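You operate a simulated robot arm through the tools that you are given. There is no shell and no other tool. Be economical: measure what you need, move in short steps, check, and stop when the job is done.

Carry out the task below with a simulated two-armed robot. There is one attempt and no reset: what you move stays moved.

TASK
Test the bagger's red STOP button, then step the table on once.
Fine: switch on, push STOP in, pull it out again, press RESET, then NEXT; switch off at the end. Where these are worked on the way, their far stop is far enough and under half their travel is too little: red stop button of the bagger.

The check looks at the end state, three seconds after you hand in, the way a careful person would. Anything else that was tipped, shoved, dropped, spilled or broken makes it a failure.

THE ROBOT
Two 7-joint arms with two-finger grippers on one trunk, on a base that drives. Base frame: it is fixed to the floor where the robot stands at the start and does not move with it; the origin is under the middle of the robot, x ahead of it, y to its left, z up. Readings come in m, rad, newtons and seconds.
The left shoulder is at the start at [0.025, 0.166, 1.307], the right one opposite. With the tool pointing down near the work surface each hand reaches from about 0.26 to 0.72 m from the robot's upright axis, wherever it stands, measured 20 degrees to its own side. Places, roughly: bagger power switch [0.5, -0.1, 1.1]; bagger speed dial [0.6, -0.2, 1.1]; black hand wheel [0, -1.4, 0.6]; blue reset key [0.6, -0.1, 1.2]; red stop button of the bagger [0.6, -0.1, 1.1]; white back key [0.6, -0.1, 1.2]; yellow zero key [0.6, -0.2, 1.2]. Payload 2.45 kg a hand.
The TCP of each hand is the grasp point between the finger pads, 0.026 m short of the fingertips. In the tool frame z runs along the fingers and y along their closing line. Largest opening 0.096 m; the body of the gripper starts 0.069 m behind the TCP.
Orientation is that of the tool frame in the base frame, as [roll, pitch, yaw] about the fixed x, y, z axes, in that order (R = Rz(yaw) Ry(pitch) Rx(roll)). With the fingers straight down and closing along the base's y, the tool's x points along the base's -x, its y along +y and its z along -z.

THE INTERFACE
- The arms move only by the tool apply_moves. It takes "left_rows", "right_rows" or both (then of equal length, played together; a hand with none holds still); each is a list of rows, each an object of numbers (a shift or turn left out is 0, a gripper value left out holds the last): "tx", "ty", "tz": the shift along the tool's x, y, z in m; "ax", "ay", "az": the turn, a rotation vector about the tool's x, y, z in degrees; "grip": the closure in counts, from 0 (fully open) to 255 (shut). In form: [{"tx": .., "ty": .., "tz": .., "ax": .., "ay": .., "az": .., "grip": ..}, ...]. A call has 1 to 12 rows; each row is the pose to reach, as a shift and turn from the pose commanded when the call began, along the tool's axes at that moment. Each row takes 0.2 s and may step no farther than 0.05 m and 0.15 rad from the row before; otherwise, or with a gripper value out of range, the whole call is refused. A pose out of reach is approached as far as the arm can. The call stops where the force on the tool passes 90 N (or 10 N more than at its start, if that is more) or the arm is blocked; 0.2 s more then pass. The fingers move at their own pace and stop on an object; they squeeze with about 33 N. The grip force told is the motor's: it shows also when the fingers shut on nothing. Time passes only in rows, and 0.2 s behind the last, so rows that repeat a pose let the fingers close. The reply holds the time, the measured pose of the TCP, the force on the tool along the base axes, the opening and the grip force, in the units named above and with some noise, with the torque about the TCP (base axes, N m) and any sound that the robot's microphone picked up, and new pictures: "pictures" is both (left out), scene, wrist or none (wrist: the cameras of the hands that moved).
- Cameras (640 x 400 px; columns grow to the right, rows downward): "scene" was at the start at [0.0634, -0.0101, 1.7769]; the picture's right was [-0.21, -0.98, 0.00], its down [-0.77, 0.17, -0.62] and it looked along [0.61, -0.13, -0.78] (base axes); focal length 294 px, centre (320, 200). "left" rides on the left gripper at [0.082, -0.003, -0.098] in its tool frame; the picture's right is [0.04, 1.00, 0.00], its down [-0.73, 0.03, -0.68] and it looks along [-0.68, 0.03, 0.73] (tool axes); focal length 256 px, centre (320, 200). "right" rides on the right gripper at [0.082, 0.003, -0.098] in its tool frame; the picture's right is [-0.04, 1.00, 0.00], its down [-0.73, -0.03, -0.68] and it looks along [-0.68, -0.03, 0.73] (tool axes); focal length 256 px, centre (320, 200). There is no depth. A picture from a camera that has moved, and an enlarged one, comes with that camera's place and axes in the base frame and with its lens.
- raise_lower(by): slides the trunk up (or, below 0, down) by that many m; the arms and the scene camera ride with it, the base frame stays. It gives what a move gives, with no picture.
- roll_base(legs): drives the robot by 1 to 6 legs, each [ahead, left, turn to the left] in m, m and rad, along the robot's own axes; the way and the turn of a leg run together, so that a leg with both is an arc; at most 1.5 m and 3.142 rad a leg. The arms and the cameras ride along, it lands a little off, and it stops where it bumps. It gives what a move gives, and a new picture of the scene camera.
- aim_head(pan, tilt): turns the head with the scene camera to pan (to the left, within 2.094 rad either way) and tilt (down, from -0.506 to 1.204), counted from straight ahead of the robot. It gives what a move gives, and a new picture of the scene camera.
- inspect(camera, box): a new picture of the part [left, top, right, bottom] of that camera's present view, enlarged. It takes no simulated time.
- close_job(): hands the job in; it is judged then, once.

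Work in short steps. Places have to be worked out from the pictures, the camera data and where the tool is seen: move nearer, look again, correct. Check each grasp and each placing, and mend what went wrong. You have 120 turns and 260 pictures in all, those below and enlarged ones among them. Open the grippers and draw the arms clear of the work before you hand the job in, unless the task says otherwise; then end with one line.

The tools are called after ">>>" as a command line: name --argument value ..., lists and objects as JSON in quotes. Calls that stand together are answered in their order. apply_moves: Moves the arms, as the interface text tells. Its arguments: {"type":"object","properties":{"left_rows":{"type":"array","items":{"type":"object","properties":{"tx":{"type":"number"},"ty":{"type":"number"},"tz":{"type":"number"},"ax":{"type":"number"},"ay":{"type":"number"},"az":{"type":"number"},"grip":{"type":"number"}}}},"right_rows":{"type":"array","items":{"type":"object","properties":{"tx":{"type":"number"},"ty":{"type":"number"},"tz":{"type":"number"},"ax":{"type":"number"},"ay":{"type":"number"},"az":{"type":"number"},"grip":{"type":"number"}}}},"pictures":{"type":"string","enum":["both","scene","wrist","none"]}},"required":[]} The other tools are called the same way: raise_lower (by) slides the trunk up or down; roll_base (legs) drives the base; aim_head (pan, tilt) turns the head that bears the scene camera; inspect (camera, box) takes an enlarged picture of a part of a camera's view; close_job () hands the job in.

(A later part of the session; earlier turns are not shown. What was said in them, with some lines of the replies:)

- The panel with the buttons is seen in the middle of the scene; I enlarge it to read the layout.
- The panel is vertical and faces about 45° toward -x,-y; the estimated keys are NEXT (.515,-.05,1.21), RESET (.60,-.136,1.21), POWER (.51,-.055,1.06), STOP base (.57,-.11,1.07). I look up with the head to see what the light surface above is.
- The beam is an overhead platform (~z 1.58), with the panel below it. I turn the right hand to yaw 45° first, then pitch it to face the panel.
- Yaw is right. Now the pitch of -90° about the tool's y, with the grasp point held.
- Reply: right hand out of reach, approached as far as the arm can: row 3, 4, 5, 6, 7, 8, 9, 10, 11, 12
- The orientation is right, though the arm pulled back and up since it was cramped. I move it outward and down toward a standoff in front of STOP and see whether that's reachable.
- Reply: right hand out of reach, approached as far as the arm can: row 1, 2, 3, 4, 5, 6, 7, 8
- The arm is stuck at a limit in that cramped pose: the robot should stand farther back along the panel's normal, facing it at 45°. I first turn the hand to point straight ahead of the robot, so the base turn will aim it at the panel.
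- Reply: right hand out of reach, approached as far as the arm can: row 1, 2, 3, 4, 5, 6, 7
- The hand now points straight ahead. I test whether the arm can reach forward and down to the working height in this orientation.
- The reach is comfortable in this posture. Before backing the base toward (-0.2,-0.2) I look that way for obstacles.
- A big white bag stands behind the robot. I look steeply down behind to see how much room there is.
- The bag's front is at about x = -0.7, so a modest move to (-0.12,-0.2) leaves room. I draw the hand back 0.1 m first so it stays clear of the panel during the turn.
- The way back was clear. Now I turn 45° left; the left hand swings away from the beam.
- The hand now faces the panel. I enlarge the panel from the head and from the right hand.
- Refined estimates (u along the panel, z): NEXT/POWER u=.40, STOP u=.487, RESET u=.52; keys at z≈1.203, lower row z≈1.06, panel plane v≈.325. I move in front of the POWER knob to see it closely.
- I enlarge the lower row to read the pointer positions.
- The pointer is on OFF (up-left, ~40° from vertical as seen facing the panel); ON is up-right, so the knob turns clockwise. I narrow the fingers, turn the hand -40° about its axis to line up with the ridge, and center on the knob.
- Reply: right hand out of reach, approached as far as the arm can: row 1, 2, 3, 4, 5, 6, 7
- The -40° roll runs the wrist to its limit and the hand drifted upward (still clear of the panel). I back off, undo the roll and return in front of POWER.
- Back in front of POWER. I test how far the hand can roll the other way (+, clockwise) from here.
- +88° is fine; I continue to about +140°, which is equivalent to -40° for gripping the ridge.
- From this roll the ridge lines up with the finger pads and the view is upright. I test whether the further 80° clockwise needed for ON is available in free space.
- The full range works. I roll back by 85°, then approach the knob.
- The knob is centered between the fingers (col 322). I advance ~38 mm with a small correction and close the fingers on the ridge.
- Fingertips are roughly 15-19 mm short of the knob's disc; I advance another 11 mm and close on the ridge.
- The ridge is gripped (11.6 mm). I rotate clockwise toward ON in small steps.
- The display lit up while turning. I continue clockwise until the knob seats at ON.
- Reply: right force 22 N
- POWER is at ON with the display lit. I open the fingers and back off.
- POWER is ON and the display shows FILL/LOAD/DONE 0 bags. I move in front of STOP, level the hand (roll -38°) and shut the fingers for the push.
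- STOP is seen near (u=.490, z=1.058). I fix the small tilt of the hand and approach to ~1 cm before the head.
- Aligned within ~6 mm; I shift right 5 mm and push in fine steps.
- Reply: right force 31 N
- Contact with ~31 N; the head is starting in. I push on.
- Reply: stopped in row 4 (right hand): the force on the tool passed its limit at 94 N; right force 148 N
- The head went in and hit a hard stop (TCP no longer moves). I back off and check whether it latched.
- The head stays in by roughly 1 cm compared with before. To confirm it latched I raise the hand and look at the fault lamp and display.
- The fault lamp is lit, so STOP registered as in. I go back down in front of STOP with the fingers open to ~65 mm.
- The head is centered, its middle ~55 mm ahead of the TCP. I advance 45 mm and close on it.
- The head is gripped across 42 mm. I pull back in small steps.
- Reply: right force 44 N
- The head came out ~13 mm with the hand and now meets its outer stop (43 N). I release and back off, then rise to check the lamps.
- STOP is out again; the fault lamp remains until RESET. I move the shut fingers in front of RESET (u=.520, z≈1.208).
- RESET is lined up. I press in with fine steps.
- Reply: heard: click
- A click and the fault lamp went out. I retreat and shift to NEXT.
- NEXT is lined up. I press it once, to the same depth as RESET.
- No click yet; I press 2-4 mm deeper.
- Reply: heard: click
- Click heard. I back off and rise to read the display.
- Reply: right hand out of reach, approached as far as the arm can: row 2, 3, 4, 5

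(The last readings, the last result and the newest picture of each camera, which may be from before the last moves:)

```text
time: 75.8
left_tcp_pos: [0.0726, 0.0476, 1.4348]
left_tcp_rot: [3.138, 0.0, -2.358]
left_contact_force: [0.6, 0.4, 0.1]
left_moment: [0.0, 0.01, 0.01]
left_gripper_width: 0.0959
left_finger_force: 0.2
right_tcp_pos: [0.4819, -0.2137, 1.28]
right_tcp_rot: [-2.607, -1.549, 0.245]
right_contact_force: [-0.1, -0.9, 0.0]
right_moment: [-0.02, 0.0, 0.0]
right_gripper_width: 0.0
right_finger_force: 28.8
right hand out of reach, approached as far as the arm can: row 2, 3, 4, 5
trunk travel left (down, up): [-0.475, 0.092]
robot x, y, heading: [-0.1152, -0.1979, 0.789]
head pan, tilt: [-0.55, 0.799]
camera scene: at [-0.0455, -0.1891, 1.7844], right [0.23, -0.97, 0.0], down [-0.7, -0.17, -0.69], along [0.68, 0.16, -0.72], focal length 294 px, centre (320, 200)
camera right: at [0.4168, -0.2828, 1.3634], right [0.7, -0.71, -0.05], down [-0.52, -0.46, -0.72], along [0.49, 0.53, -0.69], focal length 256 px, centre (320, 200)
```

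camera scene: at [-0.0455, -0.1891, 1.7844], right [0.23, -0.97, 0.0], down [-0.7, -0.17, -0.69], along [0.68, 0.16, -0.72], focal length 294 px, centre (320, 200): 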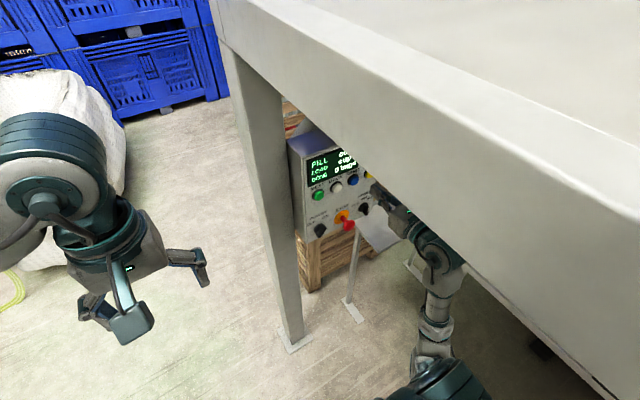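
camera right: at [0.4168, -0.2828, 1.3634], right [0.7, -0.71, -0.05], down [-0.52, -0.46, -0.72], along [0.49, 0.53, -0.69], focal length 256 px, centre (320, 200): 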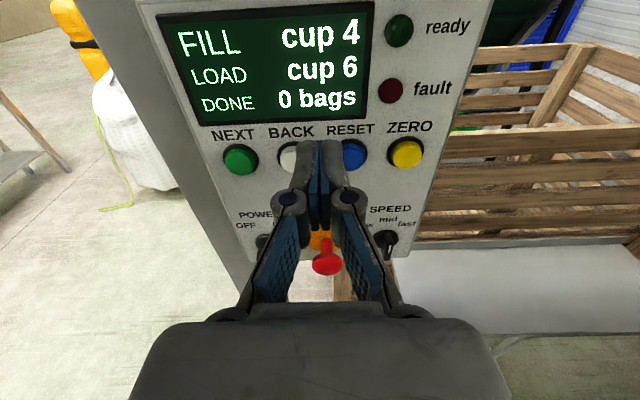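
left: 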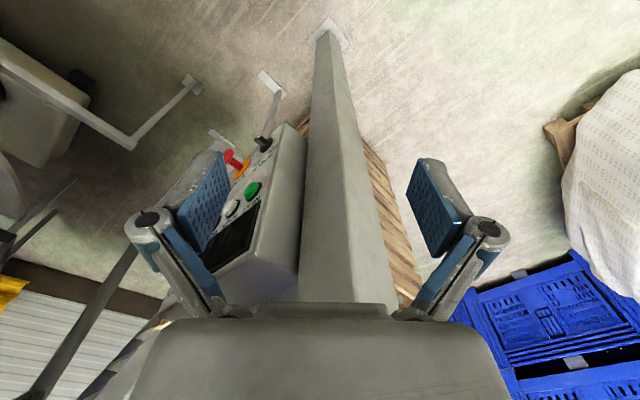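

Fault is off, but ready is dark and the display still shows cup 4/6 — perhaps the table is still stepping. I wait two seconds and look again.

>>> apply_moves --right_rows '[{"tz": 0}, {"tz": 0}, {"tz": 0}, {"tz": 0}, {"tz": 0}, {"tz": 0}, {"tz": 0}, {"tz": 0}, {"tz": 0}, {"tz": 0}]' --pictures "wrist"

```text
time: 78.0
left_tcp_pos: [0.0721, 0.0459, 1.4354]
left_tcp_rot: [3.139, 0.003, -2.361]
left_contact_force: [-0.3, 0.1, -0.1]
left_moment: [-0.01, 0.0, -0.05]
left_gripper_width: 0.0961
left_finger_force: 0.2
right_tcp_pos: [0.4825, -0.2137, 1.2824]
right_tcp_rot: [-2.577, -1.551, 0.216]
right_contact_force: [-0.4, 0.5, -0.7]
right_moment: [0.01, -0.01, 0.03]
right_gripper_width: 0.0
right_finger_force: 28.4
trunk travel left (down, up): [-0.475, 0.092]
robot x, y, heading: [-0.1198, -0.1965, 0.781]
head pan, tilt: [-0.55, 0.799]
camera right: at [0.4166, -0.2841, 1.3634], right [0.7, -0.71, -0.05], down [-0.52, -0.46, -0.72], along [0.49, 0.53, -0.69], focal length 256 px, centre (320, 200)
```

right: 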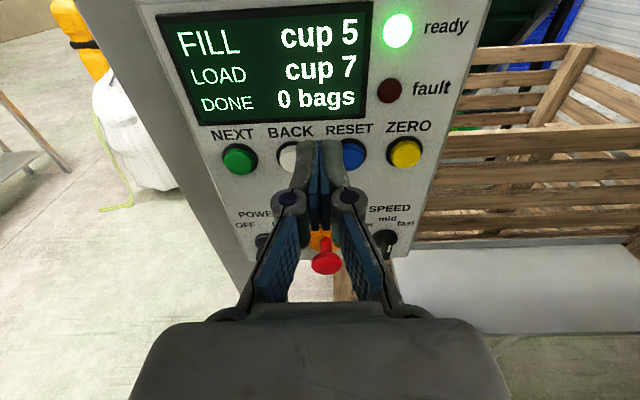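

The table stepped once (cup 5/7) and ready is lit. Now I go back to the POWER knob, down first then left, rolling +38° to match the ridge.

>>> apply_moves --right_rows '[{"tx": -0.045, "tz": -0.01}, {"tx": -0.09, "tz": -0.02}, {"tx": -0.135, "tz": -0.02, "az": 6}, {"tx": -0.18, "tz": -0.02, "az": 12}, {"tx": -0.222, "tz": -0.02, "az": 20, "grip": 110}, {"tx": -0.222, "tz": -0.02, "az": 28, "ty": -0.03}, {"tx": -0.222, "tz": -0.02, "az": 36, "ty": -0.06}, {"tx": -0.222, "tz": -0.02, "az": 40, "ty": -0.09}, {"tx": -0.222, "tz": -0.02, "az": 40, "ty": -0.09}, {"tx": -0.222, "tz": -0.02, "az": 40, "ty": -0.09}]' --pictures "wrist"

```text
time: 80.2
left_tcp_pos: [0.0713, 0.0465, 1.435]
left_tcp_rot: [3.139, 0.002, -2.36]
left_contact_force: [0.1, 0.5, -0.2]
left_moment: [0.01, 0.02, -0.04]
left_gripper_width: 0.0963
left_finger_force: 0.1
right_tcp_pos: [0.401, -0.1669, 1.0582]
right_tcp_rot: [-1.597, -0.862, -0.771]
right_contact_force: [0.1, -1.2, -0.1]
right_moment: [-0.03, 0.0, 0.01]
right_gripper_width: 0.0546
right_finger_force: 0.1
trunk travel left (down, up): [-0.475, 0.092]
robot x, y, heading: [-0.1166, -0.1973, 0.781]
head pan, tilt: [-0.55, 0.799]
camera right: at [0.3717, -0.2727, 1.1194], right [0.51, -0.53, -0.68], down [-0.84, -0.13, -0.53], along [0.19, 0.84, -0.51], focal length 256 px, centre (320, 200)
```

right: 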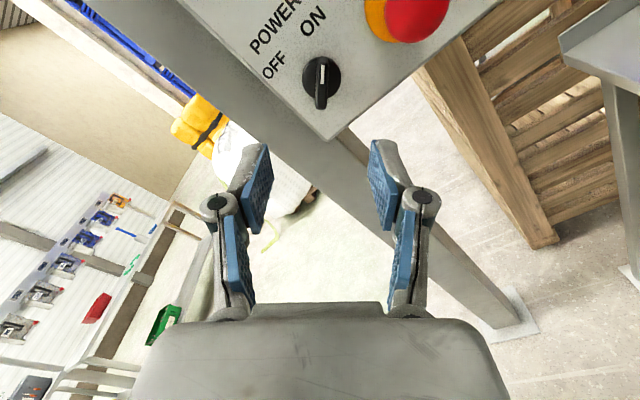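

Ridge and fingers are aligned. I advance to the knob and close on the ridge.

>>> apply_moves --right_rows '[{"tz": 0.03}, {"tz": 0.06}, {"tz": 0.09}, {"tz": 0.11}, {"tz": 0.12}, {"tz": 0.127}, {"tz": 0.127}, {"tz": 0.127, "grip": 255}, {"tz": 0.127}, {"tz": 0.127}]' --pictures "wrist"

```text
time: 82.5
left_tcp_pos: [0.0739, 0.0442, 1.4341]
left_tcp_rot: [3.137, 0.002, -2.36]
left_contact_force: [0.7, -0.8, -0.3]
left_moment: [-0.02, 0.0, 0.0]
left_gripper_width: 0.0961
left_finger_force: 0.1
right_tcp_pos: [0.4918, -0.0784, 1.0554]
right_tcp_rot: [-1.601, -0.863, -0.769]
right_contact_force: [1.1, -6.8, -8.9]
right_moment: [-0.19, 0.24, -0.14]
right_gripper_width: 0.0111
right_finger_force: 38.0
trunk travel left (down, up): [-0.475, 0.092]
robot x, y, heading: [-0.1187, -0.1978, 0.782]
head pan, tilt: [-0.55, 0.799]
camera right: at [0.4627, -0.1838, 1.1164], right [0.51, -0.53, -0.68], down [-0.84, -0.13, -0.52], along [0.19, 0.84, -0.51], focal length 256 px, centre (320, 200)
```

right: 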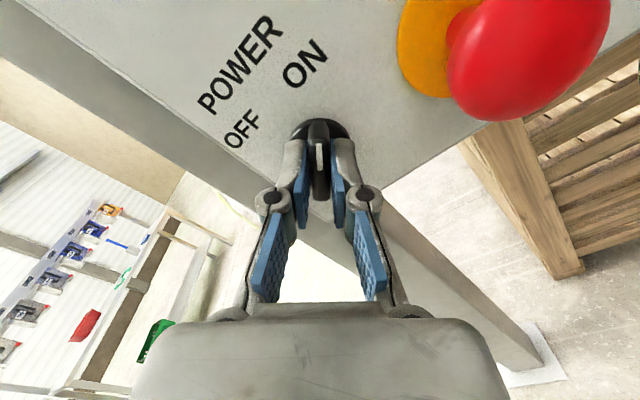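

Gripped (11 mm). I turn counter-clockwise back to OFF.

>>> apply_moves --right_rows '[{"az": -8}, {"az": -16}, {"az": -24}, {"az": -32}, {"az": -40}, {"az": -48}, {"az": -56}, {"az": -64}, {"az": -72}, {"az": -80}]'

```text
time: 84.7
left_tcp_pos: [0.0736, 0.043, 1.435]
left_tcp_rot: [3.136, 0.002, -2.361]
left_contact_force: [-1.2, 0.3, 0.1]
left_moment: [-0.01, -0.02, 0.01]
left_gripper_width: 0.0959
left_finger_force: 0.0
right_tcp_pos: [0.4918, -0.0765, 1.0556]
right_tcp_rot: [1.598, -0.881, 2.329]
right_contact_force: [0.3, -14.2, -13.7]
right_moment: [-0.48, 0.41, -0.42]
right_gripper_width: 0.0109
right_finger_force: 38.8
trunk travel left (down, up): [-0.475, 0.092]
robot x, y, heading: [-0.119, -0.2001, 0.781]
head pan, tilt: [-0.55, 0.799]
camera scene: at [-0.0418, -0.195, 1.7841], right [0.23, -0.97, 0.0], down [-0.7, -0.16, -0.69], along [0.67, 0.16, -0.72], focal length 294 px, centre (320, 200)
camera right: at [0.3889, -0.1091, 1.1217], right [0.57, -0.56, 0.6], down [-0.18, -0.8, -0.57], along [0.8, 0.22, -0.55], focal length 256 px, centre (320, 200)
```

scene: 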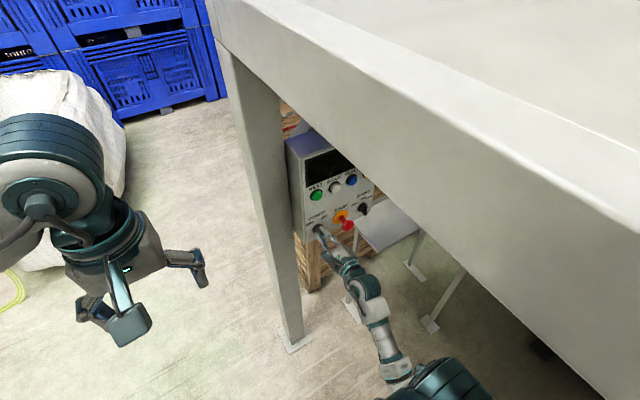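
right: 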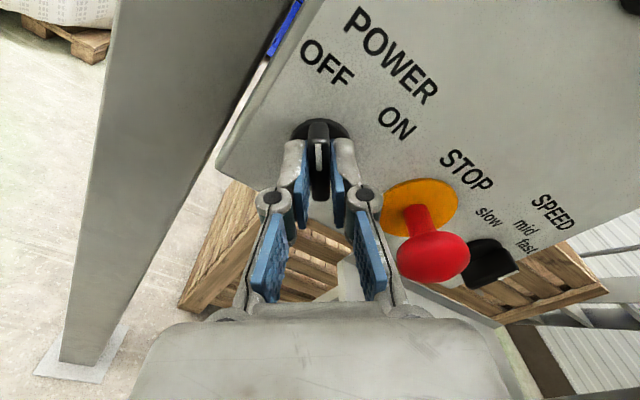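

The display is dark and the pointer is back at OFF. I open the fingers and withdraw.

>>> apply_moves --right_rows '[{"grip": 110}, {"grip": 110}, {"tz": -0.04}, {"tz": -0.08}, {"tz": -0.12}, {"tz": -0.15, "grip": 0}, {"tz": -0.15}, {"tz": -0.15}]'

>>> inspect --camera "scene" --box '[270, 120, 400, 260]'

>>> inspect --camera "right" --box '[220, 0, 540, 200]'

```text
time: 86.5
left_tcp_pos: [0.073, 0.0454, 1.4343]
left_tcp_rot: [3.138, 0.001, -2.36]
left_contact_force: [0.1, -0.4, 0.3]
left_moment: [0.03, 0.01, -0.01]
left_gripper_width: 0.096
left_finger_force: 0.0
right_tcp_pos: [0.3868, -0.1816, 1.0587]
right_tcp_rot: [1.596, -0.884, 2.332]
right_contact_force: [-1.2, 0.1, 0.1]
right_moment: [-0.02, -0.01, 0.0]
right_gripper_width: 0.0961
right_finger_force: 0.0
trunk travel left (down, up): [-0.475, 0.092]
robot x, y, heading: [-0.1154, -0.2022, 0.784]
head pan, tilt: [-0.55, 0.799]
camera scene: at [-0.0465, -0.191, 1.7844], right [0.23, -0.97, 0.0], down [-0.7, -0.17, -0.7], along [0.68, 0.16, -0.72], focal length 294 px, centre (320, 200)
camera right: at [0.2827, -0.2134, 1.1243], right [0.57, -0.56, 0.6], down [-0.18, -0.8, -0.57], along [0.8, 0.22, -0.55], focal length 256 px, centre (320, 200)
```

scene: 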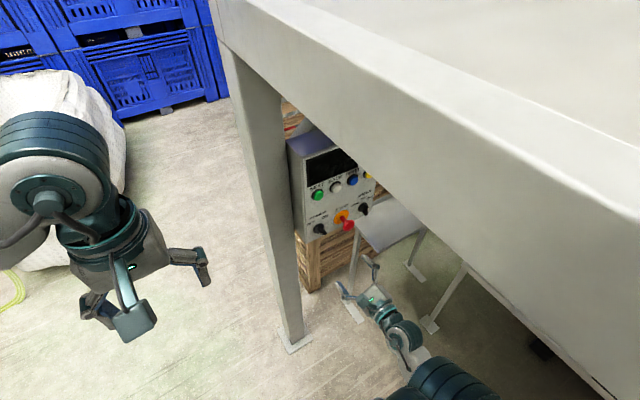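
right: 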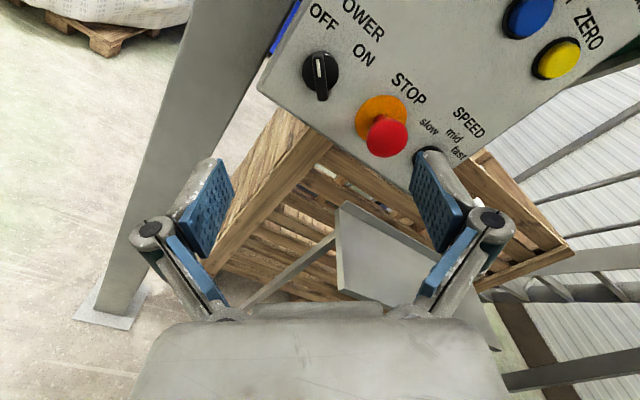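

```text
2.86 times, centred on (335, 190) of scene
camera zoom: at [-0.0465, -0.191, 1.7844], right [0.23, -0.97, 0.0], down [-0.7, -0.17, -0.7], along [0.68, 0.16, -0.72], focal length 840 px, centre (277, 229)
```

zoom: 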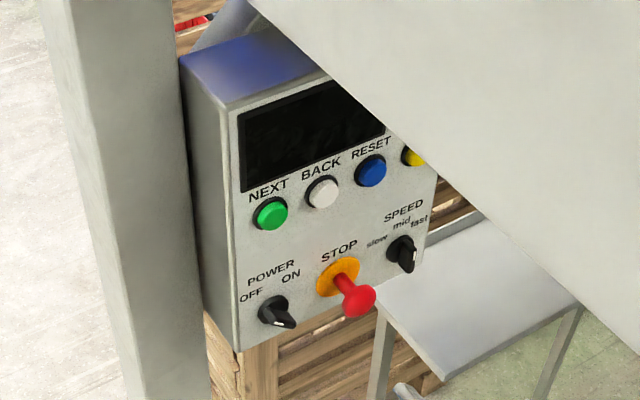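

```text
2.00 times, centred on (380, 100) of right
camera zoom: at [0.2827, -0.2134, 1.1243], right [0.57, -0.56, 0.6], down [-0.18, -0.8, -0.57], along [0.8, 0.22, -0.55], focal length 512 px, centre (200, 400)
```

zoom: 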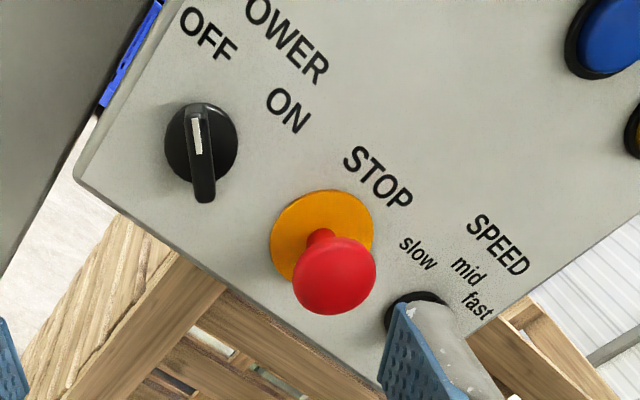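

Power is OFF, STOP is out, the display is dark, the speed dial is untouched, and both grippers are open with the hand clear of the panel. I hand the job in.

>>> close_job

```text
The job is handed in.
```

I tested the bagger's STOP button and stepped the table on once, then handed the job in. With power on, pushing STOP in lit the fault lamp. I pulled STOP back out and pressed RESET, which cleared the fault. NEXT then moved the display from cup 4/6 to cup 5/7 with the ready lamp lit. Power is now off, STOP is out, both grippers are open and the arms are clear of the panel.
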